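You operate a simulated robot arm through the tools that you are given. There is no shell and no other tool.

You are at the controls of a simulated robot arm. One attempt, no reset.

Task
Fetch the round mould from the MOULDS drawer and put it on the paper sheet on the green mat.
Fine: slide the drawer's catch open first; shut the drawer and slide the catch closed again; the other moulds and catches stay. Where these are worked on the way, their far stop is far enough and under half their travel is too little: moulds drawer.

Only the result counts: the job must be done as asked and must still hold three seconds after the hand-in. Knocking over, shifting, dropping, spilling or breaking anything else fails it. Flat cloth is picked up by pressing the open fingertips on it (5 to 10 N) and closing them slowly along it; thin cloth reads only 2 to 8 mm in the jaws.

Robot
A 6-joint arm with a two-finger gripper, fixed in place. Base frame: the origin is on the floor under the middle of its stand, x ahead of it, y to its left, z up. Lengths are in mm, angles in rad, forces in N, time in s.
It reaches about 1298 mm from its shoulder. Its first joint turns from -2.601 to 2.601 rad. Payload 1.57 kg.
Tool frame: the origin (TCP) lies between the finger pads and is the grasp point; the fingertips stand 21 mm ahead of it; z points along the fingers, y is the line along which they close. The gripper opens to 70 mm; its body begins 50 mm behind the TCP.
Orientation is that of the tool frame in the base frame, as [roll, pitch, yaw] about the fixed x, y, z axes, in that order (R = Rz(yaw) Ry(pitch) Rx(roll)). With the fingers straight down and closing along the base's y, the tool's x points along the base's -x, its y along +y and its z along -z.

Tools
- The arm moves only by the tool play_rows. Its arguments are lists of equal length, an entry for each row: "travel": the shift along the base's x, y, z in units of 500 mm (1.0 is 500 mm), a list of three; "dr": the turn, a rotation vector about the base's x, y, z in units of 120 degrees (1.0 is 120 degrees), a list of three. In form: {"travel": [[tx, ty, tz], ...], "dr": [[ax, ay, az], ...]}. A call has 1 to 20 rows; each row is the pose to reach, as a shift and turn from the pose commanded when the call began. "jaw" is the opening, from 0 (shut) to 1 (fully open), set as the call begins (left out, the last holds). A call with a number of a shift or a turn outside -1 to 1 is refused whole. Each row takes 0.2 s and may step no farther than 50 mm and 0.15 rad from the row before; otherwise, or with a gripper value out of range, the whole call is refused. Where a pose cannot be reached the arm comes as near as it can. A force on the tool above 50 N (or 10 N above the force at the start of the call, whichever is more), or a blocked arm, ends the call early, and 0.2 s more pass. The fingers move at their own pace (about 103.7 mm/s each) and stop on an object; they squeeze with about 30 N. The grip force told is the motor's: it shows also when the fingers shut on nothing. Time passes only in rows, and 0.2 s behind the last, so rows that repeat a pose let the fingers close. It gives the time, the measured TCP pose, the force on the tool (base axes), the opening and the grip force at its end, in the units of the frame above (readings bear some noise), with the torque about the TCP (base axes, N m) and any sound that the robot's microphone picked up.
- Cameras (640 x 400 px; columns grow to the right, rows downward): "scene" is fixed at [216.9, -502.9, 1311.8]; the picture's right is [0.98, -0.17, 0.00], its down [-0.03, -0.19, -0.98] and it looks along [0.17, 0.97, -0.19] (base axes); focal length 337 px, centre (320, 200). "wrist" rides on the gripper at [79, 4, -81] in the tool frame; the picture's right is [-0.05, 1.00, 0.00], its down [-0.67, -0.04, -0.74] and it looks along [-0.74, -0.04, 0.67] (tool axes); focal length 256 px, centre (320, 200). There is no depth. A picture from a camera that has moved, and an enlarged one, comes with that camera's place and axes in the base frame and with its lens. The place of the scene camera against the robot may be out by one fixed shift of up to 25 mm in any direction.
- get_image(camera): a new picture of that camera. The clock stands still meanwhile.
- lift_body(by): slides the trunk up (or, below 0, down) by that many mm; the arm rides with it, the base frame stays. It gives what a move gives, with no picture.
- zoom(camera, box): a new picture of the part [left, top, right, bottom] of that camera's present view, enlarged. The clock stands still meanwhile.
- close_job(): hands the job in; it is judged then, once.

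Places have to be worked out from the pictures, the camera data and where the tool is seen. Open the gripper and draw the arm clear of the work before you hand the job in, unless the task says otherwise.

The tools are called after "Call:" by a JSON object that holds its "op" and its "data". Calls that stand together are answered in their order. play_rows: Moves the arm, as the interface text tells. Its arguments: {"type":"object","properties":{"travel":{"type":"array"},"dr":{"type":"array"},"jaw":{"type":"number"}},"required":["travel","dr"]} The other tools are called the same way: lift_body (by) moves the trunk up or down; get_image (camera) takes a picture; zoom (camera, box) takes an enlarged picture of a part of a camera's view; close_job () hands the job in.

At the start:

```text
clock: 0.0
position: [504.5, 593.4, 1116.7]
orientation: [3.14, -0.001, -3.141]
contact_force: [-0.4, -0.3, 0.2]
torque: [-0.01, 0.0, 0.01]
opening: 69.9
grip_force: 0.0
trunk travel left (down, up): [-799.0, 171.0]
```

scene: 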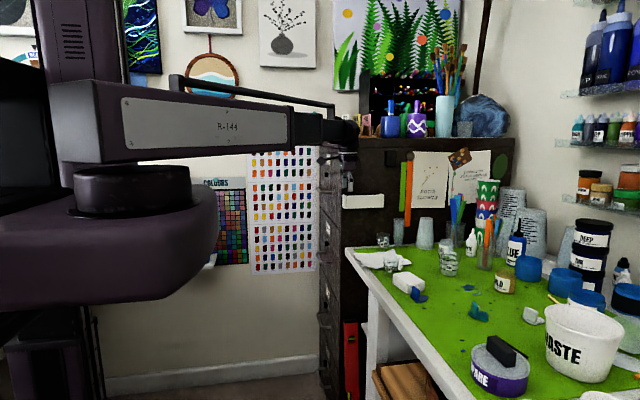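
wrist: 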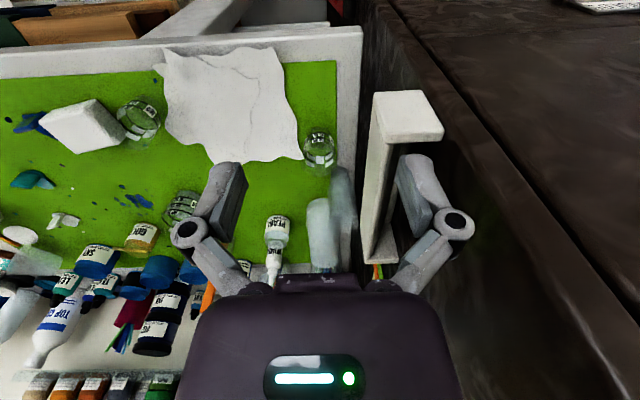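

The first views show a dark cabinet at the left of the table with a green mat. I'll enlarge the scene to find the MOULDS drawer and its catch.

Call:
{"op": "zoom", "data": {"camera": "scene", "box": [300, 120, 420, 400]}}

Call:
{"op": "zoom", "data": {"camera": "scene", "box": [340, 200, 500, 300]}}

Call:
{"op": "zoom", "data": {"camera": "wrist", "box": [320, 0, 640, 200]}}

```text
1.43 times, centred on (360, 260) of scene
camera zoom: at [216.9, -502.9, 1311.8], right [0.98, -0.17, 0.0], down [-0.03, -0.19, -0.98], along [0.17, 0.97, -0.19], focal length 482 px, centre (263, 114)
```

zoom: 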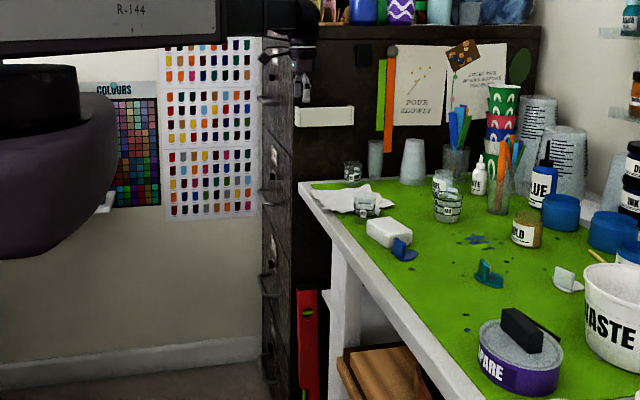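

```text
4.00 times, centred on (420, 250) of scene
camera zoom: at [216.9, -502.9, 1311.8], right [0.98, -0.17, 0.0], down [-0.03, -0.19, -0.98], along [0.17, 0.97, -0.19], focal length 1350 px, centre (-80, 0)
```

zoom: 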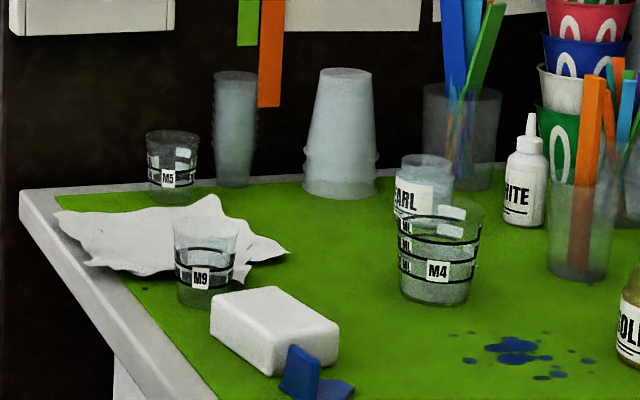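

```text
2.00 times, centred on (480, 100) of wrist
camera zoom: at [425.7, 596.6, 1199.5], right [0.05, 1.0, 0.0], down [0.67, -0.04, 0.74], along [0.74, -0.04, -0.67], focal length 512 px, centre (0, 400)
```

zoom: 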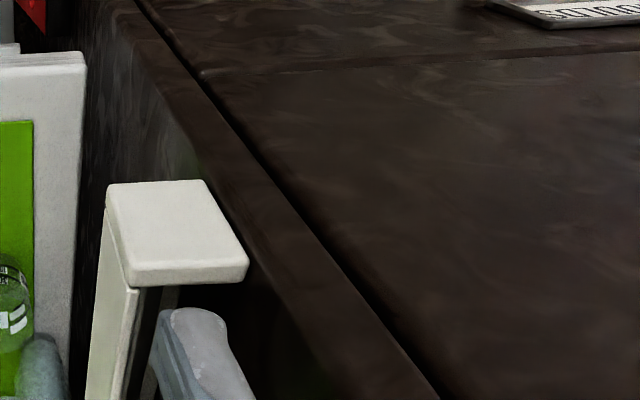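

The drawer fronts face -x and are seen only edge-on from the scene camera. I'll enlarge that strip and the label seen at the wrist picture's top right.

Call:
{"op": "zoom", "data": {"camera": "scene", "box": [312, 130, 352, 270]}}

Call:
{"op": "zoom", "data": {"camera": "scene", "box": [312, 200, 352, 225]}}

Call:
{"op": "zoom", "data": {"camera": "scene", "box": [312, 260, 352, 400]}}

Call:
{"op": "zoom", "data": {"camera": "wrist", "box": [560, 0, 640, 50]}}

```text
2.86 times, centred on (332, 200) of scene
camera zoom: at [216.9, -502.9, 1311.8], right [0.98, -0.17, 0.0], down [-0.03, -0.19, -0.98], along [0.17, 0.97, -0.19], focal length 964 px, centre (286, 200)
```

zoom: 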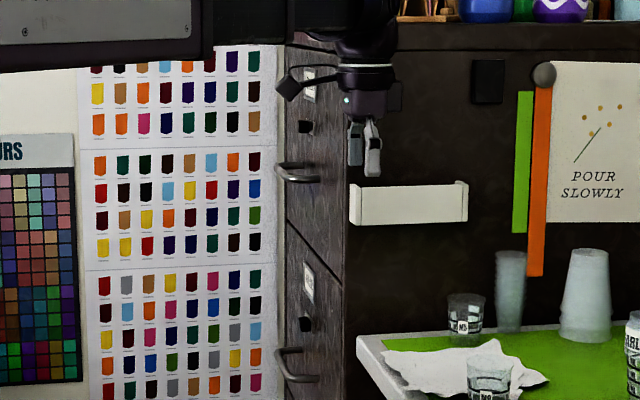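

```text
16.00 times, centred on (332, 212) of scene
camera zoom: at [216.9, -502.9, 1311.8], right [0.98, -0.17, 0.0], down [-0.03, -0.19, -0.98], along [0.17, 0.97, -0.19], focal length 5398 px, centre (128, 0)
```

zoom: 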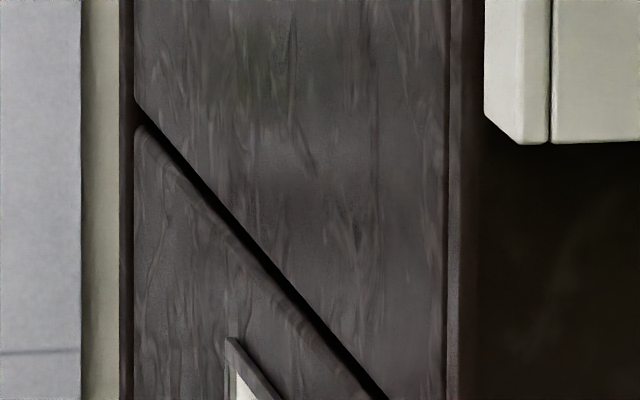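

```text
2.86 times, centred on (332, 330) of scene
camera zoom: at [216.9, -502.9, 1311.8], right [0.98, -0.17, 0.0], down [-0.03, -0.19, -0.98], along [0.17, 0.97, -0.19], focal length 964 px, centre (286, -171)
```

zoom: 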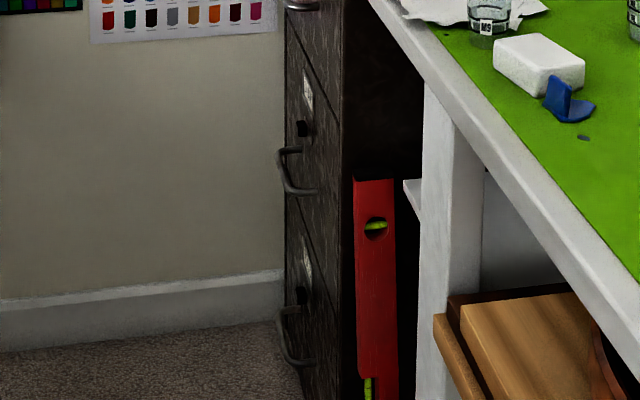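

```text
8.00 times, centred on (600, 25) of wrist
camera zoom: at [425.7, 596.6, 1199.5], right [0.05, 1.0, 0.0], down [0.67, -0.04, 0.74], along [0.74, -0.04, -0.67], focal length 2048 px, centre (-1920, 1600)
```

zoom: 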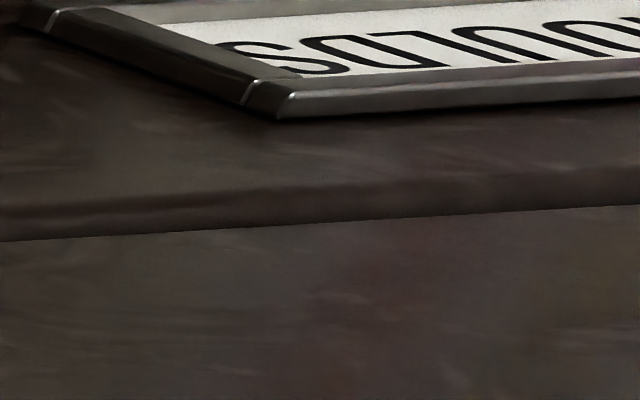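

The wrist picture shows "?OULDS" on the second drawer from the top, label near (500, 890, 880); each drawer has a label, a black catch and a bow handle. I'll draw the gripper back in -x and then along +y to look at that front squarely.

Call:
{"op": "play_rows", "data": {"travel": [[-0.1, 0, 0], [-0.2, 0, 0], [-0.3, 0, 0], [-0.4, 0, 0], [-0.5, 0, 0], [-0.6, 0, 0], [-0.6, 0.1, 0], [-0.6, 0.2, 0], [-0.6, 0.3, 0], [-0.6, 0.4, 0], [-0.6, 0.5, 0], [-0.6, 0.55, 0]], "dr": [[0, 0, 0], [0, 0, 0], [0, 0, 0], [0, 0, 0], [0, 0, 0], [0, 0, 0], [0, 0, 0], [0, 0, 0], [0, 0, 0], [0, 0, 0], [0, 0, 0], [0, 0, 0]]}}

Call:
{"op": "get_image", "data": {"camera": "wrist"}}

Call:
{"op": "get_image", "data": {"camera": "scene"}}

```text
clock: 2.6
position: [204.5, 868.1, 1118.3]
orientation: [-3.142, 0.0, 3.14]
contact_force: [0.3, -0.4, 0.4]
torque: [0.02, 0.01, -0.03]
opening: 70.0
grip_force: 0.1
trunk travel left (down, up): [-799.0, 171.0]
```

```text
taken
camera wrist: at [125.6, 872.2, 1199.3], right [0.05, 1.0, 0.0], down [0.67, -0.04, 0.75], along [0.74, -0.04, -0.67], focal length 256 px, centre (320, 200)
```

wrist: 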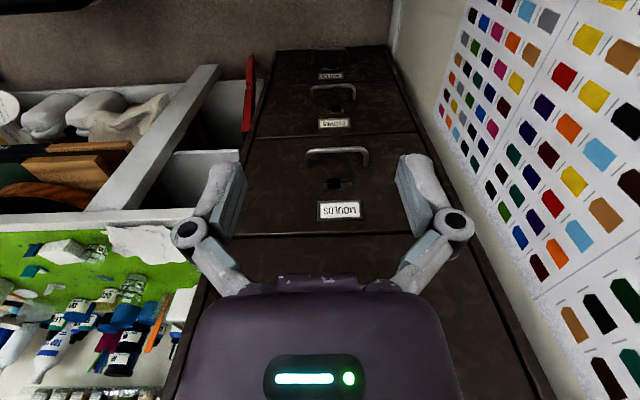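

```text
taken
```

scene: 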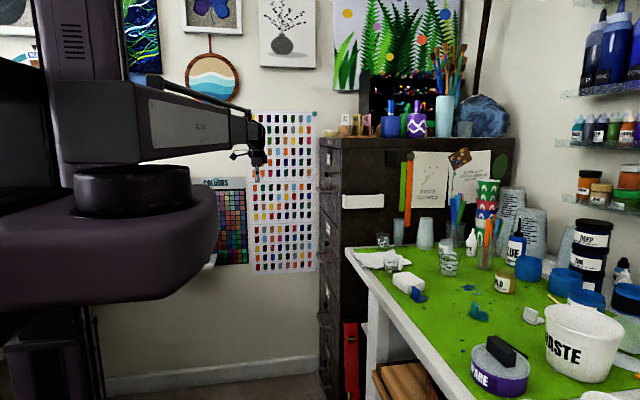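

The MOULDS drawer front is now squarely in view (second from top), with its label, a catch and a bow handle. I'll enlarge these details.

Call:
{"op": "zoom", "data": {"camera": "wrist", "box": [280, 140, 400, 230]}}

Call:
{"op": "zoom", "data": {"camera": "wrist", "box": [312, 160, 360, 200]}}

Call:
{"op": "zoom", "data": {"camera": "wrist", "box": [280, 60, 400, 150]}}

Call:
{"op": "zoom", "data": {"camera": "wrist", "box": [220, 30, 440, 260]}}

```text
4.44 times, centred on (340, 185) of wrist
camera zoom: at [125.6, 872.2, 1199.3], right [0.05, 1.0, 0.0], down [0.67, -0.04, 0.75], along [0.74, -0.04, -0.67], focal length 1138 px, centre (231, 267)
```

zoom: 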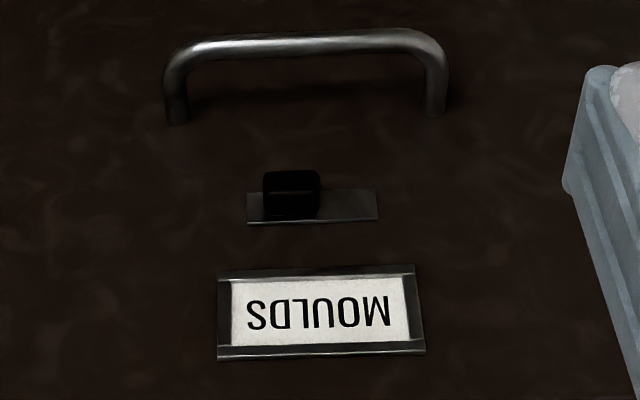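

```text
10.00 times, centred on (336, 180) of wrist
camera zoom: at [125.6, 872.2, 1199.3], right [0.05, 1.0, 0.0], down [0.67, -0.04, 0.75], along [0.74, -0.04, -0.67], focal length 2560 px, centre (160, 400)
```

zoom: 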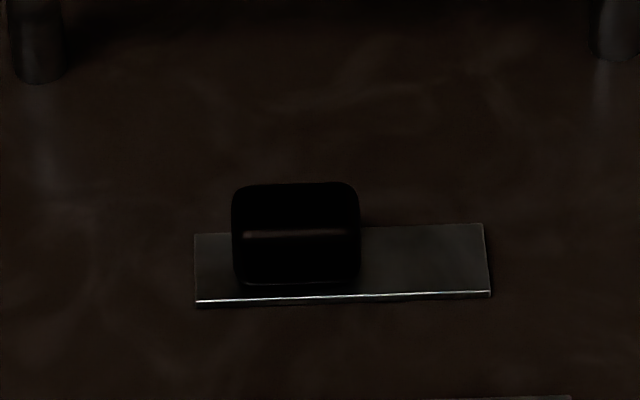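

```text
4.44 times, centred on (340, 105) of wrist
camera zoom: at [125.6, 872.2, 1199.3], right [0.05, 1.0, 0.0], down [0.67, -0.04, 0.75], along [0.74, -0.04, -0.67], focal length 1138 px, centre (231, 622)
```

zoom: 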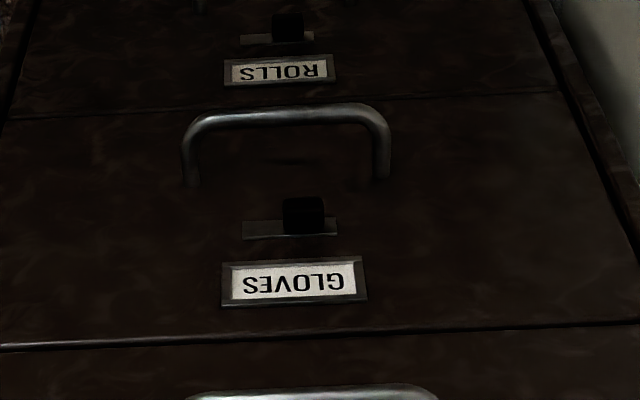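

```text
1.74 times, centred on (330, 145) of wrist
camera zoom: at [125.6, 872.2, 1199.3], right [0.05, 1.0, 0.0], down [0.67, -0.04, 0.75], along [0.74, -0.04, -0.67], focal length 445 px, centre (303, 296)
```

zoom: 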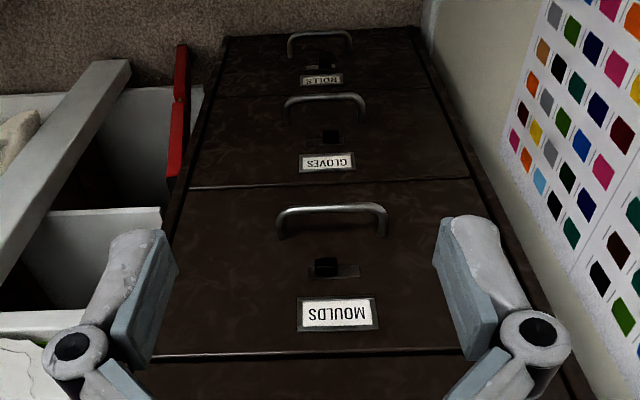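

The drawer plane triangulates to x≈499. The MOULDS catch plate spans y 860–919 at z≈825, with its knob (y 867–893, z 815–830) at the -y end, and the bow handle bar is near x≈452, z≈760. I'll turn the tool so its fingers point to +x, closing along y, while staying well clear of the face.

Call:
{"op": "play_rows", "data": {"travel": [[0.02, 0, 0], [0.04, 0, 0], [0.06, 0, 0], [0.08, 0, 0], [0.1, 0, 0], [0.12, 0, 0], [0.14, 0, 0], [0.16, 0, 0], [0.18, 0, 0], [0.2, 0, 0], [0.2, 0, 0]], "dr": [[0, -0.0682, 0], [0, -0.1364, 0], [0, -0.2045, 0], [0, -0.2727, 0], [0, -0.3409, 0], [0, -0.4091, 0], [0, -0.4773, 0], [0, -0.5455, 0], [0, -0.6136, 0], [0, -0.6818, 0], [0, -0.75, 0]]}}

Call:
{"op": "get_image", "data": {"camera": "wrist"}}

Call:
{"op": "get_image", "data": {"camera": "scene"}}

```text
clock: 5.0
position: [305.4, 867.9, 1304.3]
orientation: [0.16, 1.569, 0.158]
contact_force: [-0.3, -0.2, 0.0]
torque: [0.02, 0.01, 0.04]
opening: 69.9
grip_force: 0.1
out of reach, approached as far as the arm can: row 2, 3, 4, 5, 6, 7, 8, 9, 10, 11
trunk travel left (down, up): [-799.0, 171.0]
```

```text
taken
camera wrist: at [225.0, 871.2, 1225.2], right [0.0, 1.0, 0.05], down [-0.75, -0.04, 0.67], along [0.67, -0.04, 0.74], focal length 256 px, centre (320, 200)
```

wrist: 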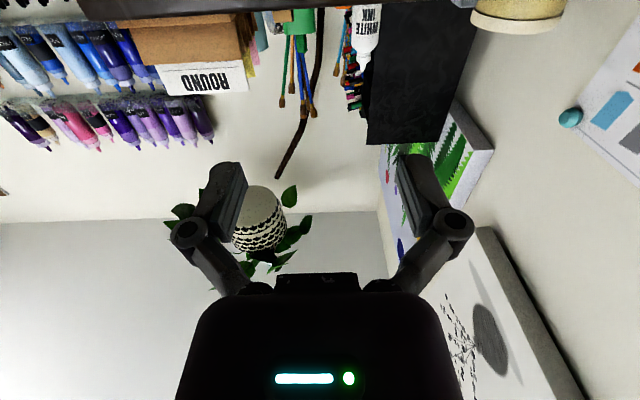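

```text
taken
```

scene: 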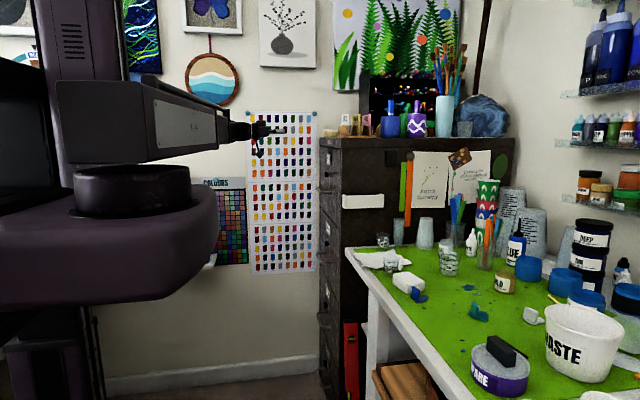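

The arm's height turns out to be set by the trunk: turning the tool level raised the TCP to z=1304. I'll lower the trunk in two stages towards the catch at z≈822 and check the picture between them.

Call:
{"op": "lift_body", "data": {"by": -240}}

Call:
{"op": "get_image", "data": {"camera": "wrist"}}

Call:
{"op": "get_image", "data": {"camera": "scene"}}

```text
clock: 7.5
position: [305.4, 867.9, 1063.6]
orientation: [-3.13, 1.57, -3.129]
contact_force: [-0.1, 0.0, 0.0]
torque: [0.0, 0.0, 0.0]
opening: 69.9
grip_force: 0.0
trunk travel left (down, up): [-559.0, 411.0]
```

```text
taken
camera wrist: at [224.9, 871.2, 985.0], right [0.0, 1.0, 0.05], down [-0.74, -0.04, 0.67], along [0.67, -0.04, 0.74], focal length 256 px, centre (320, 200)
```

wrist: 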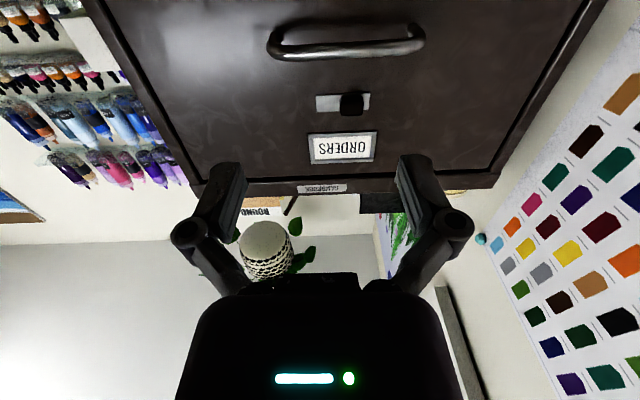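

```text
taken
```

scene: 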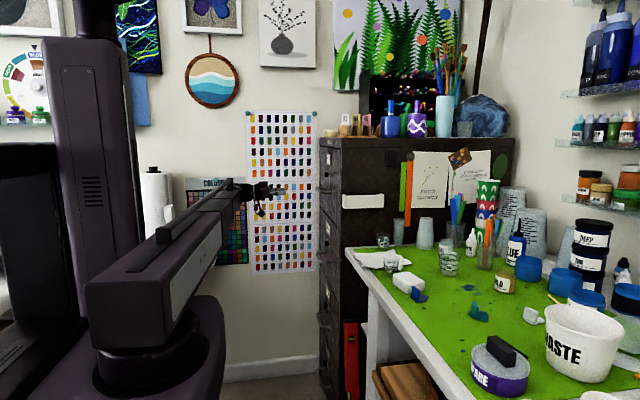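

The arm lies low over free floor between the trunk and the cabinet front, clear of the table. I'll continue down so the fingers come level with the catch, then look again.

Call:
{"op": "lift_body", "data": {"by": -241}}

Call:
{"op": "get_image", "data": {"camera": "wrist"}}

Call:
{"op": "get_image", "data": {"camera": "scene"}}

```text
clock: 10.0
position: [305.0, 867.3, 823.1]
orientation: [-3.099, 1.57, -3.098]
contact_force: [-1.1, 0.1, -0.4]
torque: [-0.06, 0.02, 0.03]
opening: 69.9
grip_force: 0.0
trunk travel left (down, up): [-318.0, 652.0]
```

```text
taken
camera wrist: at [225.0, 871.2, 743.9], right [0.0, 1.0, 0.05], down [-0.74, -0.04, 0.67], along [0.67, -0.04, 0.74], focal length 256 px, centre (320, 200)
```

wrist: 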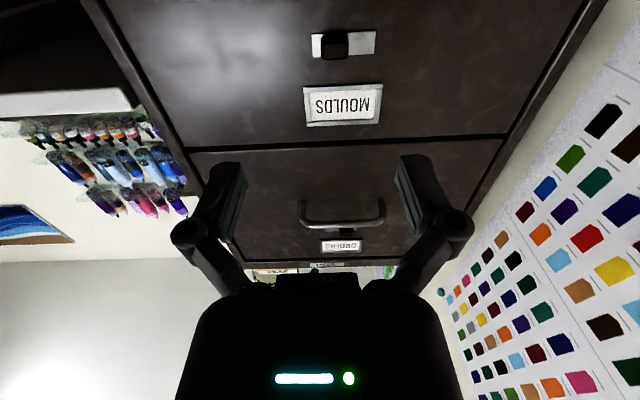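

```text
taken
```

scene: 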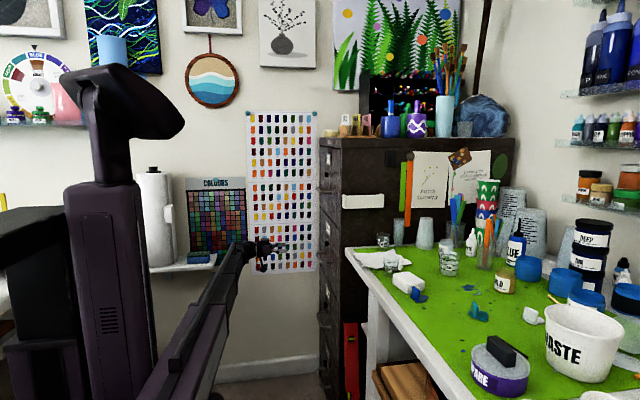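

I now see the catch from below. I'll enlarge it to cross-check its place.

Call:
{"op": "zoom", "data": {"camera": "wrist", "box": [296, 20, 396, 80]}}

Call:
{"op": "zoom", "data": {"camera": "wrist", "box": [160, 120, 480, 300]}}

```text
6.40 times, centred on (346, 50) of wrist
camera zoom: at [225.0, 871.2, 743.9], right [0.0, 1.0, 0.05], down [-0.74, -0.04, 0.67], along [0.67, -0.04, 0.74], focal length 1638 px, centre (154, 1160)
```

zoom: 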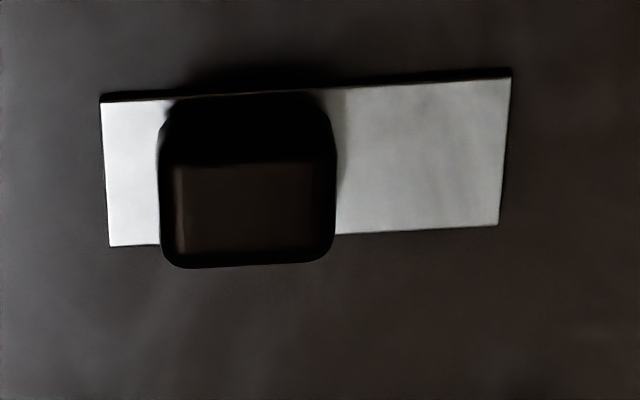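

```text
2.00 times, centred on (320, 210) of wrist
camera zoom: at [225.0, 871.2, 743.9], right [0.0, 1.0, 0.05], down [-0.74, -0.04, 0.67], along [0.67, -0.04, 0.74], focal length 512 px, centre (320, 180)
```

zoom: 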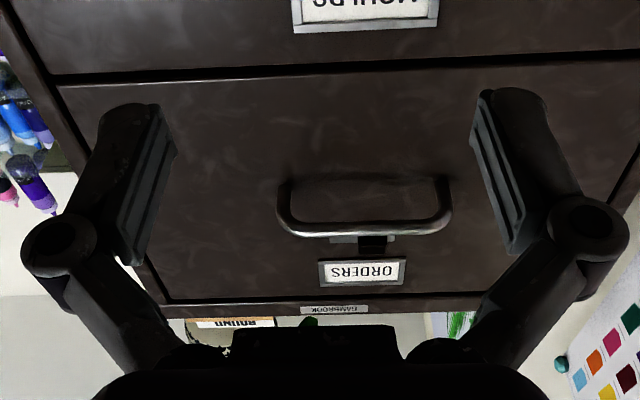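

Both views agree: plate surface x≈498, knob y 868–893, z 820–833, front at x≈481. I'll raise 3 mm and line up on the knob at y≈880.5, moving part of the way in.

Call:
{"op": "lift_body", "data": {"by": 3}}

Call:
{"op": "play_rows", "data": {"travel": [[0.05, 0.013, 0], [0.1, 0.026, 0], [0.15, 0.026, 0], [0.2, 0.026, 0]], "dr": [[0, 0, 0], [0, 0, 0], [0, 0, 0], [0, 0, 0]]}}

Call:
{"op": "get_image", "data": {"camera": "wrist"}}

```text
clock: 10.5
position: [305.9, 868.0, 825.2]
orientation: [-3.05, 1.57, -3.053]
contact_force: [-0.2, -1.0, 0.4]
torque: [0.0, -0.03, 0.05]
opening: 69.8
grip_force: 0.1
trunk travel left (down, up): [-321.0, 649.0]
```

```text
clock: 11.5
position: [406.1, 880.9, 825.4]
orientation: [-3.061, 1.568, -3.061]
contact_force: [0.0, -0.3, 0.3]
torque: [0.0, 0.03, 0.01]
opening: 69.9
grip_force: 0.0
trunk travel left (down, up): [-321.0, 649.0]
```

```text
taken
camera wrist: at [325.8, 884.0, 746.8], right [0.0, 1.0, 0.05], down [-0.74, -0.04, 0.67], along [0.67, -0.04, 0.74], focal length 256 px, centre (320, 200)
```

wrist: 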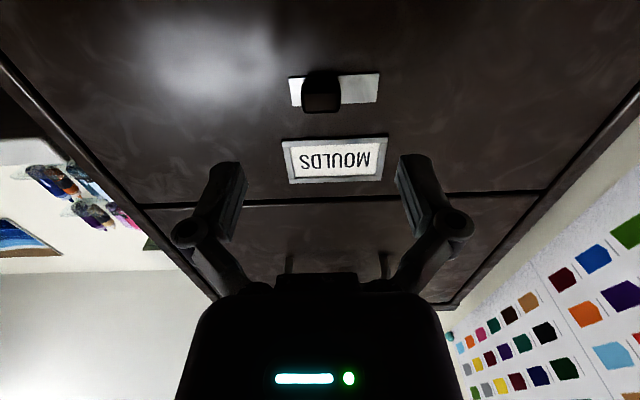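

The fingers are centred on the knob at y≈881; the handle bar lies about 65 mm lower. I'll advance the remaining distance in two slow parts, checking contact force.

Call:
{"op": "play_rows", "data": {"travel": [[0.03, 0, 0], [0.06, 0, 0], [0.09, 0, 0]], "dr": [[0, 0, 0], [0, 0, 0], [0, 0, 0]]}}

Call:
{"op": "get_image", "data": {"camera": "wrist"}}

Call:
{"op": "zoom", "data": {"camera": "scene", "box": [230, 200, 370, 300]}}

```text
clock: 12.3
position: [449.1, 880.1, 824.6]
orientation: [-3.074, 1.569, -3.071]
contact_force: [-0.5, -0.4, -0.2]
torque: [-0.01, 0.02, -0.03]
opening: 69.8
grip_force: 0.0
trunk travel left (down, up): [-321.0, 649.0]
```

```text
taken
camera wrist: at [369.8, 884.0, 746.9], right [0.0, 1.0, 0.05], down [-0.74, -0.04, 0.67], along [0.67, -0.04, 0.74], focal length 256 px, centre (320, 200)
```

wrist: 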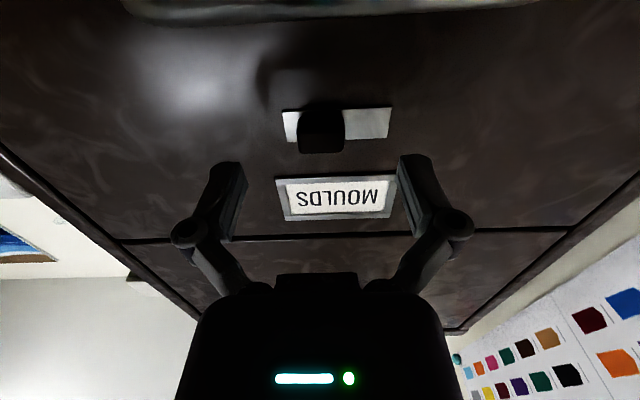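

```text
4.00 times, centred on (300, 250) of scene
camera zoom: at [216.9, -502.9, 1311.8], right [0.98, -0.17, 0.0], down [-0.03, -0.19, -0.98], along [0.17, 0.97, -0.19], focal length 1350 px, centre (400, 0)
```

zoom: 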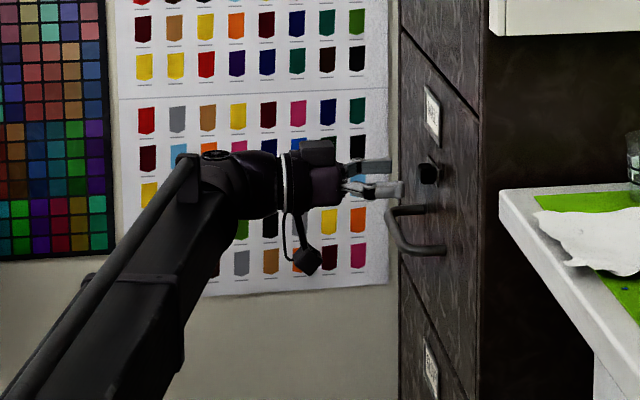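

The bar is in front of the camera pod with about 50 mm to spare and the knob sits between the fingers. I'll advance 24 mm more to bracket the knob.

Call:
{"op": "play_rows", "data": {"travel": [[0.016, 0, 0], [0.032, 0, 0], [0.048, 0, 0], [0.048, 0, 0]], "dr": [[0, 0, 0], [0, 0, 0], [0, 0, 0], [0, 0, 0]]}}

Call:
{"op": "get_image", "data": {"camera": "wrist"}}

Call:
{"op": "zoom", "data": {"camera": "scene", "box": [290, 210, 370, 270]}}

```text
clock: 13.3
position: [474.7, 880.7, 824.9]
orientation: [-3.083, 1.569, -3.083]
contact_force: [0.7, -0.1, 0.5]
torque: [-0.01, -0.02, -0.01]
opening: 69.8
grip_force: 0.1
trunk travel left (down, up): [-321.0, 649.0]
```

```text
taken
camera wrist: at [393.8, 884.4, 746.8], right [0.0, 1.0, 0.05], down [-0.74, -0.04, 0.67], along [0.67, -0.04, 0.74], focal length 256 px, centre (320, 200)
```

wrist: 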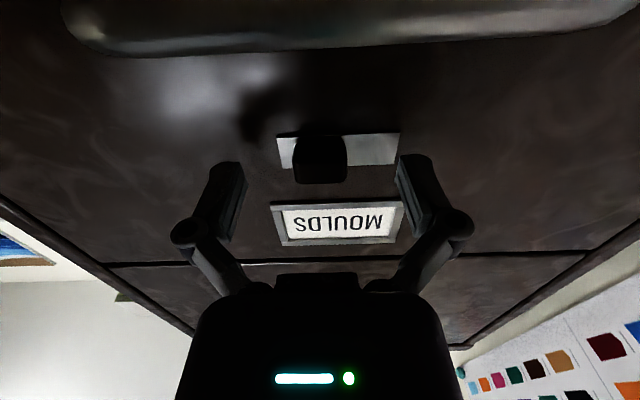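

```text
6.67 times, centred on (330, 240) of scene
camera zoom: at [216.9, -502.9, 1311.8], right [0.98, -0.17, 0.0], down [-0.03, -0.19, -0.98], along [0.17, 0.97, -0.19], focal length 2249 px, centre (253, -67)
```

zoom: 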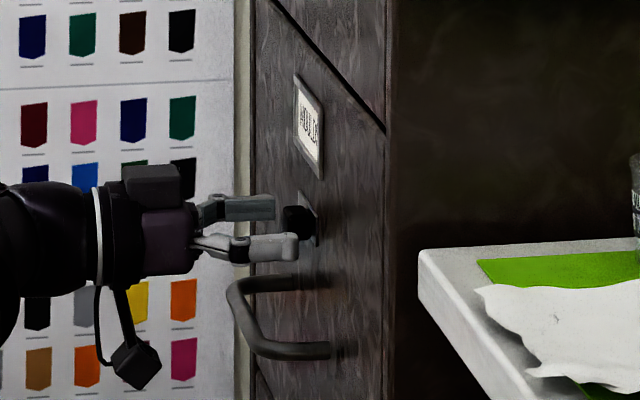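

The knob sits centred between the fingers, tips about 14 mm past its front. I'll close on it in place.

Call:
{"op": "play_rows", "data": {"travel": [[0, 0, 0], [0, 0, 0], [0, 0, 0]], "dr": [[0, 0, 0], [0, 0, 0], [0, 0, 0]], "jaw": 0.0}}

Call:
{"op": "get_image", "data": {"camera": "wrist"}}

```text
clock: 14.1
position: [472.6, 881.2, 824.3]
orientation: [-3.111, 1.57, -3.11]
contact_force: [-9.2, -0.6, -1.8]
torque: [0.01, 0.24, -0.03]
opening: 25.7
grip_force: 31.9
trunk travel left (down, up): [-321.0, 649.0]
```

```text
taken
camera wrist: at [392.6, 884.5, 746.9], right [0.0, 1.0, 0.05], down [-0.74, -0.04, 0.67], along [0.67, -0.04, 0.74], focal length 256 px, centre (320, 200)
```

wrist: 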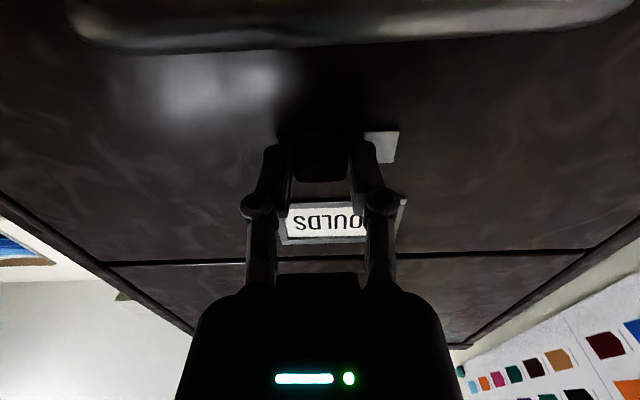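

Gripped at 25.7 mm with about 9 N against the plate; I'll ease back 2 mm and slide the knob towards +y in small steps.

Call:
{"op": "play_rows", "data": {"travel": [[-0.003, 0.004, 0], [-0.004, 0.01, 0], [-0.004, 0.016, 0], [-0.004, 0.022, 0], [-0.004, 0.028, 0]], "dr": [[0, 0, 0], [0, 0, 0], [0, 0, 0], [0, 0, 0], [0, 0, 0]]}}

Call:
{"op": "get_image", "data": {"camera": "wrist"}}

```text
clock: 15.3
position: [473.4, 895.1, 825.2]
orientation: [-3.056, 1.568, -3.059]
contact_force: [2.1, 0.9, 1.0]
torque: [0.02, 0.36, -0.08]
opening: 25.7
grip_force: 32.2
trunk travel left (down, up): [-321.0, 649.0]
```

```text
taken
camera wrist: at [392.6, 898.5, 746.9], right [0.0, 1.0, 0.05], down [-0.74, -0.04, 0.67], along [0.67, -0.04, 0.74], focal length 256 px, centre (320, 200)
```

wrist: 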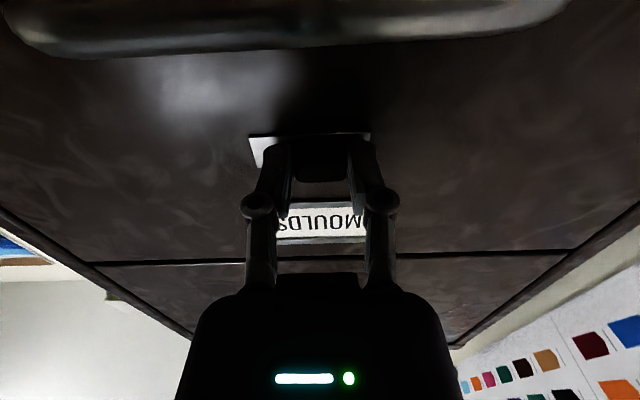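

The knob followed 14 mm with hardly any force. I'll go on to the stop in small steps.

Call:
{"op": "play_rows", "data": {"travel": [[0, 0.004, 0], [0, 0.008, 0], [0, 0.011, 0], [0, 0.011, 0]], "dr": [[0, 0, 0], [0, 0, 0], [0, 0, 0], [0, 0, 0]]}}

```text
clock: 16.3
position: [472.4, 899.7, 825.4]
orientation: [3.13, 1.568, 3.124]
contact_force: [-0.2, -8.9, -4.8]
torque: [-0.05, -0.84, -0.18]
opening: 25.7
grip_force: 32.2
trunk travel left (down, up): [-321.0, 649.0]
```

The knob met its stop after about 18.5 mm of travel (−9 N). I'll open the fingers, then back straight off.

Call:
{"op": "play_rows", "data": {"travel": [[0, -0.002, 0], [0, -0.002, 0], [0, -0.002, 0], [-0.04, -0.002, 0], [-0.09, -0.002, 0], [-0.17, -0.002, 0], [-0.25, -0.002, 0], [-0.33, -0.002, 0]], "dr": [[0, 0, 0], [0, 0, 0], [0, 0, 0], [0, 0, 0], [0, 0, 0], [0, 0, 0], [0, 0, 0], [0, 0, 0]], "jaw": 1.0}}

Call:
{"op": "get_image", "data": {"camera": "wrist"}}

```text
clock: 18.1
position: [306.0, 898.8, 825.2]
orientation: [-3.107, 1.57, -3.107]
contact_force: [0.7, 0.6, -0.4]
torque: [0.02, -0.01, 0.0]
opening: 69.9
grip_force: 0.1
trunk travel left (down, up): [-321.0, 649.0]
```

```text
taken
camera wrist: at [226.4, 902.8, 746.8], right [0.0, 1.0, 0.05], down [-0.74, -0.04, 0.67], along [0.67, -0.04, 0.74], focal length 256 px, centre (320, 200)
```

wrist: 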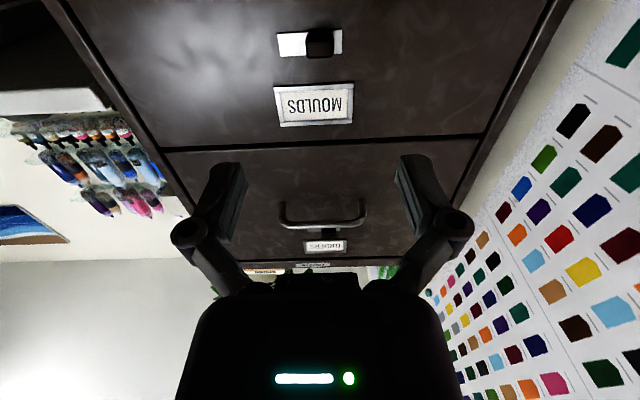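

The catch knob is now at the +y end of its plate. Next I'll roll the tool a quarter turn so the fingers close vertically, and the handle bar (about x 454, z 760, y 825–953) can be gripped.

Call:
{"op": "play_rows", "data": {"travel": [[0, 0, 0], [0, 0, 0], [0, 0, 0], [0, 0, 0], [0, 0, 0], [0, 0, 0], [0, 0, 0], [0, 0, 0], [0, 0, 0], [0, 0, 0], [0, 0, 0], [0, -0.02, 0]], "dr": [[0.0682, 0, 0], [0.1364, 0, 0], [0.2045, 0, 0], [0.2727, 0, 0], [0.3409, 0, 0], [0.4091, 0, 0], [0.4773, 0, 0], [0.5455, 0, 0], [0.6136, 0, 0], [0.6818, 0, 0], [0.75, 0, 0], [0.75, 0, 0]]}}

Call:
{"op": "lift_body", "data": {"by": -65}}

Call:
{"op": "get_image", "data": {"camera": "wrist"}}

Call:
{"op": "get_image", "data": {"camera": "scene"}}

```text
clock: 20.7
position: [308.1, 888.4, 823.2]
orientation: [1.58, 0.129, 1.575]
contact_force: [0.3, 0.5, 0.7]
torque: [-0.01, -0.02, -0.04]
opening: 70.1
grip_force: 0.1
out of reach, approached as far as the arm can: row 11, 12
trunk travel left (down, up): [-321.0, 649.0]
```

```text
clock: 21.8
position: [307.7, 889.5, 759.0]
orientation: [1.581, 0.131, 1.574]
contact_force: [0.6, 0.9, 0.3]
torque: [-0.01, -0.01, -0.01]
opening: 70.0
grip_force: 0.1
trunk travel left (down, up): [-256.0, 714.0]
```

```text
taken
camera wrist: at [227.4, 967.3, 754.1], right [0.01, 0.08, 1.0], down [-0.74, -0.67, 0.06], along [0.67, -0.74, 0.05], focal length 256 px, centre (320, 200)
```

wrist: 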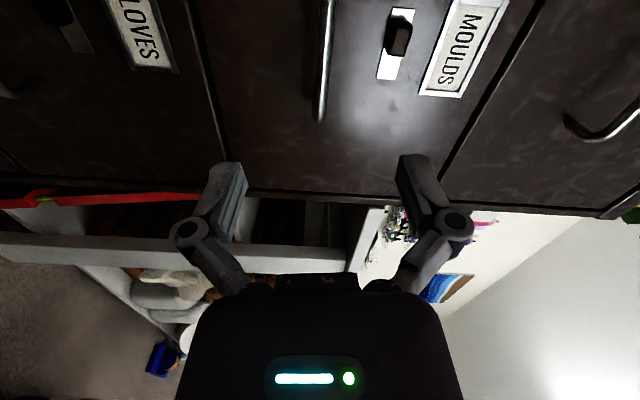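

```text
taken
```

scene: 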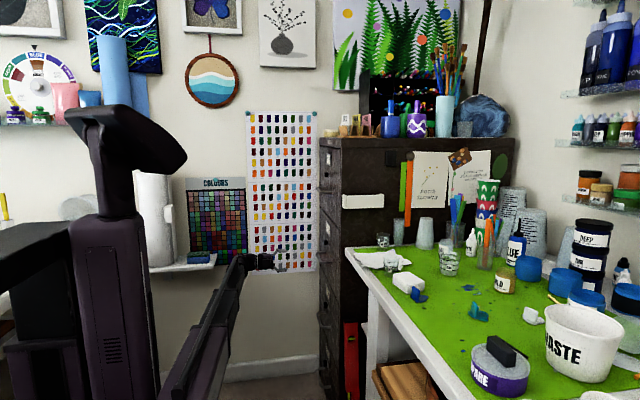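

The last joint stopped about 7.5° short this way round (closing axis tilted 0.13 rad). I'll roll the other way instead, first back through the starting roll.

Call:
{"op": "play_rows", "data": {"travel": [[0, 0, 0], [0, 0, 0], [0, 0, 0], [0, 0, 0], [0, 0, 0], [0, 0, 0], [0, 0, 0], [0, 0, 0], [0, 0, 0], [0, 0, 0], [0, 0, 0], [0, 0, 0]], "dr": [[-0.0682, 0, 0], [-0.1364, 0, 0], [-0.2045, 0, 0], [-0.2727, 0, 0], [-0.3409, 0, 0], [-0.4091, 0, 0], [-0.4773, 0, 0], [-0.5455, 0, 0], [-0.6136, 0, 0], [-0.6818, 0, 0], [-0.75, 0, 0], [-0.75, 0, 0]]}}

```text
clock: 24.4
position: [307.6, 889.5, 760.5]
orientation: [-1.606, 1.437, -1.614]
contact_force: [-0.1, 0.7, 0.0]
torque: [0.02, 0.01, 0.01]
opening: 70.0
grip_force: 0.0
trunk travel left (down, up): [-256.0, 714.0]
```

The roll is now 7.6° past the level pose, as expected. I'll continue another 82.4° in the same sense.

Call:
{"op": "play_rows", "data": {"travel": [[0, 0, 0], [0, 0, 0], [0, 0, 0], [0, 0, 0], [0, 0, 0], [0, 0, 0], [0, 0, 0], [0, 0, 0], [0, 0, 0], [0, 0, 0], [0, 0, 0]], "dr": [[-0.0682, 0, 0], [-0.1364, 0, 0], [-0.2045, 0, 0], [-0.2727, 0, 0], [-0.3409, 0, 0], [-0.4091, 0, 0], [-0.4773, 0, 0], [-0.5455, 0, 0], [-0.6136, 0, 0], [-0.6863, 0, 0], [-0.6863, 0, 0]]}}

Call:
{"op": "get_image", "data": {"camera": "wrist"}}

Call:
{"op": "zoom", "data": {"camera": "scene", "box": [200, 200, 360, 300]}}

```text
refused: row 10 steps farther than a row can; nothing moved
```

```text
taken
camera wrist: at [227.4, 882.9, 681.7], right [0.01, 1.0, -0.08], down [-0.74, 0.06, 0.67], along [0.67, 0.05, 0.74], focal length 256 px, centre (320, 200)
```

wrist: 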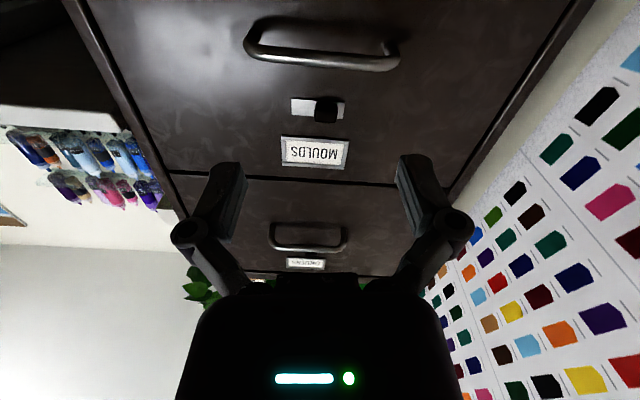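

```text
4.00 times, centred on (280, 250) of scene
camera zoom: at [216.9, -502.9, 1311.8], right [0.98, -0.17, 0.0], down [-0.03, -0.19, -0.98], along [0.17, 0.97, -0.19], focal length 1350 px, centre (480, 0)
```

zoom: 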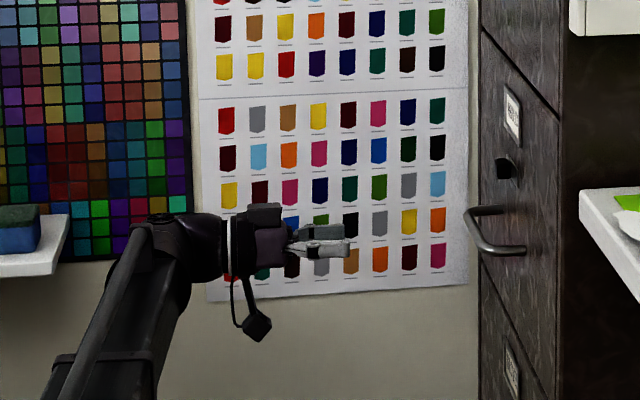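

The last row's turn was slightly too large, so nothing moved; the handle is in view above the fingers. I'll repeat it with even steps.

Call:
{"op": "play_rows", "data": {"travel": [[0, 0, 0], [0, 0, 0], [0, 0, 0], [0, 0, 0], [0, 0, 0], [0, 0, 0], [0, 0, 0], [0, 0, 0], [0, 0, 0], [0, 0, 0], [0, 0, 0], [0, 0, 0]], "dr": [[-0.0624, 0, 0], [-0.1248, 0, 0], [-0.1872, 0, 0], [-0.2495, 0, 0], [-0.3119, 0, 0], [-0.3743, 0, 0], [-0.4367, 0, 0], [-0.499, 0, 0], [-0.5615, 0, 0], [-0.6239, 0, 0], [-0.6863, 0, 0], [-0.6863, 0, 0]]}}

Call:
{"op": "get_image", "data": {"camera": "wrist"}}

Call:
{"op": "zoom", "data": {"camera": "scene", "box": [200, 200, 360, 300]}}

```text
clock: 27.0
position: [308.6, 889.6, 762.3]
orientation: [-1.563, 0.002, -1.574]
contact_force: [-0.6, -0.3, 0.3]
torque: [0.01, -0.03, -0.02]
opening: 69.9
grip_force: 0.0
out of reach, approached as far as the arm can: row 6, 7, 8, 9, 10, 11, 12
trunk travel left (down, up): [-256.0, 714.0]
```

```text
taken
camera wrist: at [227.7, 809.5, 758.0], right [0.01, 0.05, -1.0], down [-0.74, 0.67, 0.03], along [0.67, 0.74, 0.05], focal length 256 px, centre (320, 200)
```

wrist: 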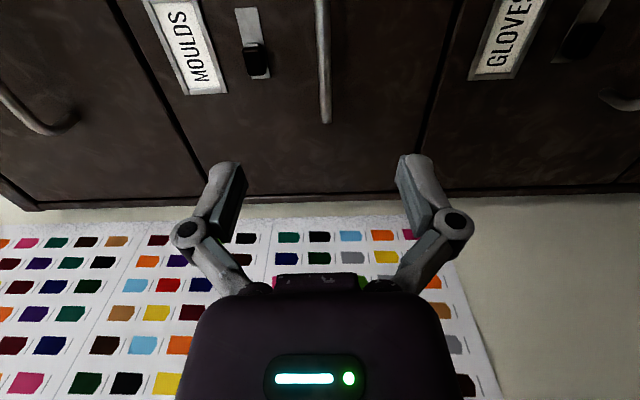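

```text
4.00 times, centred on (280, 250) of scene
camera zoom: at [216.9, -502.9, 1311.8], right [0.98, -0.17, 0.0], down [-0.03, -0.19, -0.98], along [0.17, 0.97, -0.19], focal length 1350 px, centre (480, 0)
```

zoom: 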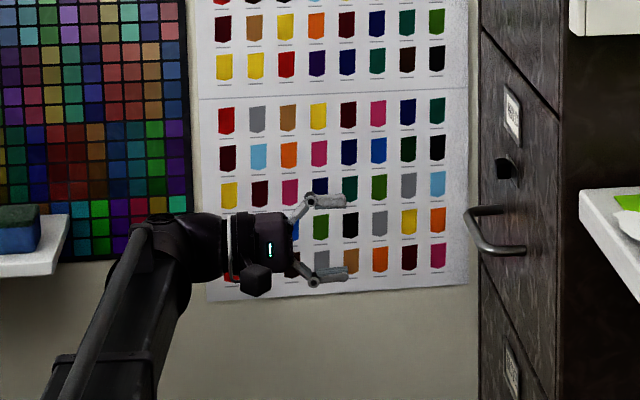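

The fingers now close vertically with the tool level, near the handle's height. I'll advance to just short of the bar and check the alignment.

Call:
{"op": "play_rows", "data": {"travel": [[0.06, 0, 0], [0.12, 0, 0], [0.17, 0, 0], [0.2, 0, 0]], "dr": [[0, 0, 0], [0, 0, 0], [0, 0, 0], [0, 0, 0]]}}

Call:
{"op": "get_image", "data": {"camera": "wrist"}}

Call:
{"op": "zoom", "data": {"camera": "scene", "box": [260, 220, 360, 290]}}

```text
clock: 28.0
position: [410.1, 889.9, 762.4]
orientation: [-1.561, 0.002, -1.574]
contact_force: [0.1, 0.0, -0.1]
torque: [0.01, 0.04, 0.04]
opening: 70.0
grip_force: 0.0
trunk travel left (down, up): [-256.0, 714.0]
```

```text
taken
camera wrist: at [328.7, 809.6, 758.0], right [0.01, 0.06, -1.0], down [-0.74, 0.67, 0.03], along [0.67, 0.74, 0.05], focal length 256 px, centre (320, 200)
```

wrist: 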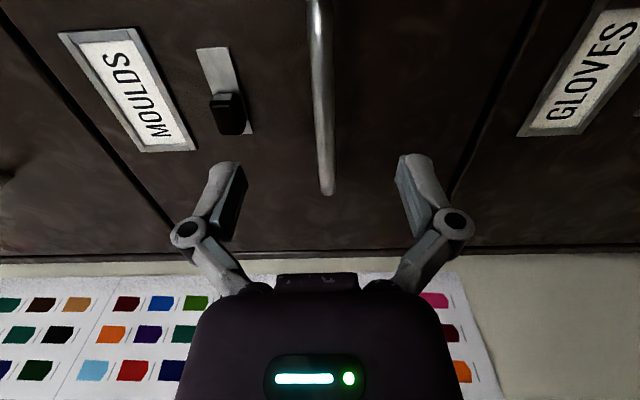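

```text
5.71 times, centred on (310, 255) of scene
camera zoom: at [216.9, -502.9, 1311.8], right [0.98, -0.17, 0.0], down [-0.03, -0.19, -0.98], along [0.17, 0.97, -0.19], focal length 1928 px, centre (377, -114)
```

zoom: 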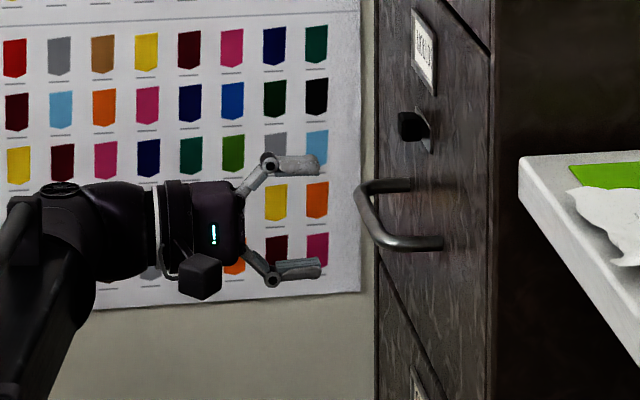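

The bar runs between the fingers, about 1–2 mm below centre. I'll lower 2 mm and move in so the TCP meets the bar.

Call:
{"op": "lift_body", "data": {"by": -2}}

Call:
{"op": "play_rows", "data": {"travel": [[0.03, 0, 0], [0.06, 0, 0], [0.088, 0, 0], [0.088, 0, 0]], "dr": [[0, 0, 0], [0, 0, 0], [0, 0, 0], [0, 0, 0]]}}

Call:
{"op": "get_image", "data": {"camera": "wrist"}}

Call:
{"op": "zoom", "data": {"camera": "scene", "box": [260, 220, 360, 290]}}

```text
clock: 28.5
position: [408.8, 889.4, 759.4]
orientation: [-1.561, 0.0, -1.574]
contact_force: [-0.7, 0.5, 0.1]
torque: [-0.01, 0.02, 0.02]
opening: 70.2
grip_force: 0.1
trunk travel left (down, up): [-254.0, 716.0]
```

```text
clock: 29.5
position: [451.9, 889.4, 761.2]
orientation: [-1.559, 0.003, -1.575]
contact_force: [-0.1, 0.6, 0.5]
torque: [0.01, -0.02, -0.01]
opening: 69.8
grip_force: 0.0
trunk travel left (down, up): [-254.0, 716.0]
```

```text
taken
camera wrist: at [372.7, 809.7, 756.0], right [0.01, 0.06, -1.0], down [-0.74, 0.67, 0.03], along [0.67, 0.74, 0.05], focal length 256 px, centre (320, 200)
```

wrist: 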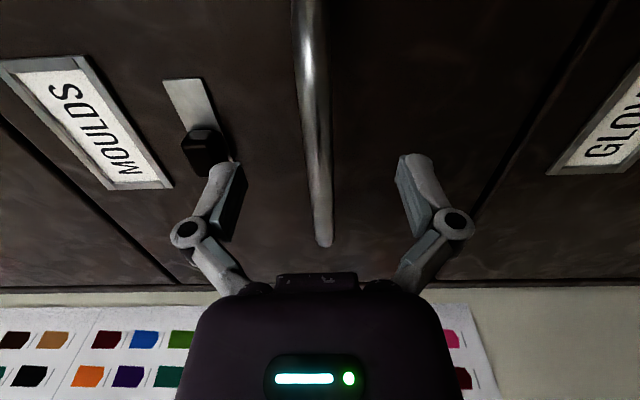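

```text
5.71 times, centred on (310, 255) of scene
camera zoom: at [216.9, -502.9, 1311.8], right [0.98, -0.17, 0.0], down [-0.03, -0.19, -0.98], along [0.17, 0.97, -0.19], focal length 1928 px, centre (377, -114)
```

zoom: 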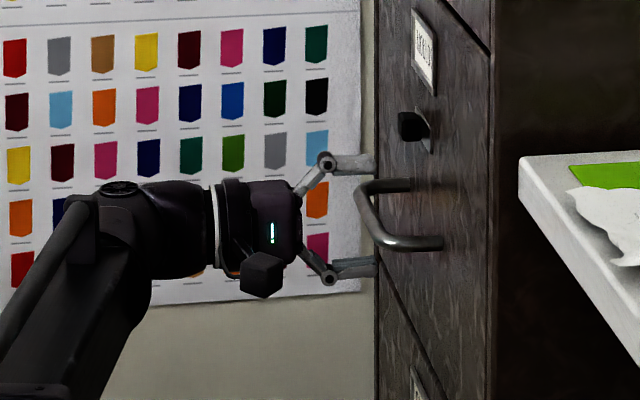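

The bar is between the fingers at TCP depth, perhaps 1 mm high of centre. I'll raise 1 mm and close on it.

Call:
{"op": "lift_body", "data": {"by": 1}}

Call:
{"op": "play_rows", "data": {"travel": [[0, 0, 0], [0, 0, 0], [0, 0, 0], [0, 0, 0]], "dr": [[0, 0, 0], [0, 0, 0], [0, 0, 0], [0, 0, 0]], "jaw": 0.0}}

Call:
{"op": "get_image", "data": {"camera": "wrist"}}

```text
clock: 30.0
position: [453.3, 888.7, 760.9]
orientation: [-1.562, 0.002, -1.574]
contact_force: [-0.7, -0.6, 0.3]
torque: [0.02, 0.06, 0.0]
opening: 69.9
grip_force: 0.1
trunk travel left (down, up): [-255.0, 715.0]
```

```text
clock: 31.0
position: [452.0, 888.8, 760.5]
orientation: [-1.56, 0.001, -1.574]
contact_force: [-12.2, -9.0, -17.2]
torque: [-0.04, 0.13, 0.06]
opening: 11.3
grip_force: 32.5
trunk travel left (down, up): [-255.0, 715.0]
```

```text
taken
camera wrist: at [371.9, 809.8, 755.8], right [0.01, 0.06, -1.0], down [-0.74, 0.67, 0.03], along [0.67, 0.74, 0.05], focal length 256 px, centre (320, 200)
```

wrist: 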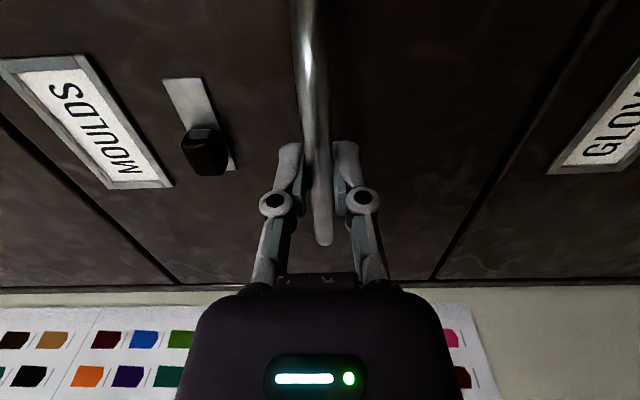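

The handle is gripped (11 mm opening) with some vertical preload. I'll relieve that by 1 mm and begin pulling gently to see if the drawer is free.

Call:
{"op": "lift_body", "data": {"by": -1}}

Call:
{"op": "play_rows", "data": {"travel": [[-0.006, 0, 0], [-0.014, 0, 0], [-0.024, 0, 0], [-0.036, 0, 0], [-0.05, 0, 0]], "dr": [[0, 0, 0], [0, 0, 0], [0, 0, 0], [0, 0, 0], [0, 0, 0]]}}

Call:
{"op": "get_image", "data": {"camera": "scene"}}

```text
clock: 31.5
position: [452.8, 888.8, 758.9]
orientation: [-1.56, 0.003, -1.573]
contact_force: [-14.4, -9.9, -13.9]
torque: [-0.05, 0.02, -0.22]
opening: 11.3
grip_force: 32.1
trunk travel left (down, up): [-254.0, 716.0]
```

```text
clock: 32.7
position: [427.7, 890.0, 759.8]
orientation: [-1.56, 0.004, -1.576]
contact_force: [-1.5, -7.1, -8.5]
torque: [-0.09, 0.04, -1.02]
opening: 11.1
grip_force: 31.9
trunk travel left (down, up): [-254.0, 716.0]
```

```text
taken
```

scene: 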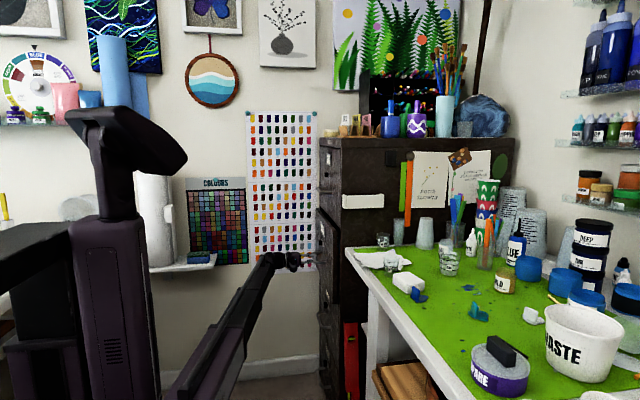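

The drawer moved freely by 25 mm. I'll keep pulling at a moderate pace.

Call:
{"op": "play_rows", "data": {"travel": [[-0.03, 0, 0], [-0.06, 0, 0], [-0.09, 0, 0], [-0.12, 0, 0], [-0.15, 0, 0], [-0.18, 0, 0], [-0.21, 0, 0], [-0.24, 0, 0], [-0.27, 0, 0], [-0.3, 0, 0], [-0.33, 0, 0], [-0.36, 0, 0]], "dr": [[0, 0, 0], [0, 0, 0], [0, 0, 0], [0, 0, 0], [0, 0, 0], [0, 0, 0], [0, 0, 0], [0, 0, 0], [0, 0, 0], [0, 0, 0], [0, 0, 0], [0, 0, 0]]}}

Call:
{"op": "get_image", "data": {"camera": "scene"}}

Call:
{"op": "get_image", "data": {"camera": "wrist"}}

```text
clock: 35.3
position: [247.5, 888.8, 760.2]
orientation: [-1.561, 0.003, -1.576]
contact_force: [-3.2, -1.1, -5.6]
torque: [-0.04, -0.03, -0.61]
opening: 11.4
grip_force: 31.9
trunk travel left (down, up): [-254.0, 716.0]
```

```text
taken
```

scene: 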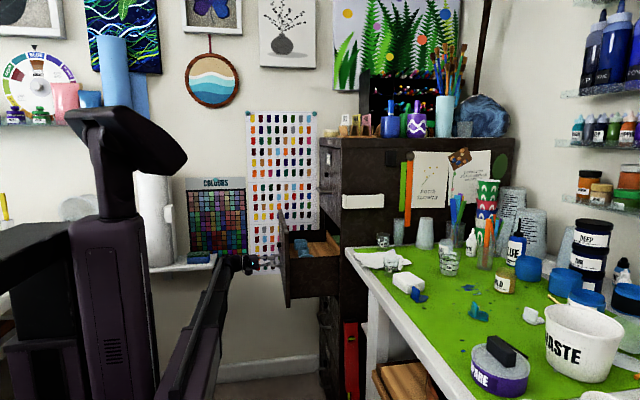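

```text
taken
camera wrist: at [167.0, 809.7, 755.7], right [0.01, 0.06, -1.0], down [-0.74, 0.67, 0.03], along [0.67, 0.74, 0.05], focal length 256 px, centre (320, 200)
```

wrist: 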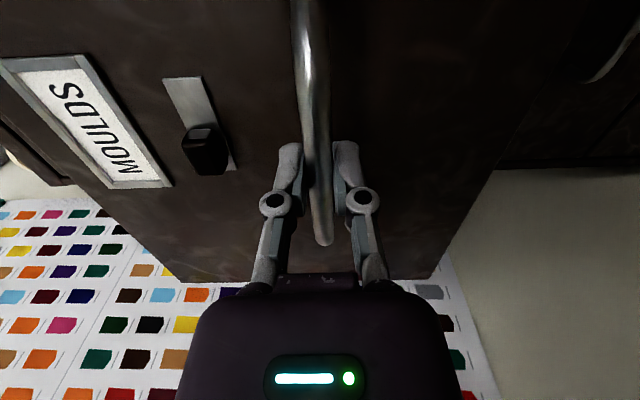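

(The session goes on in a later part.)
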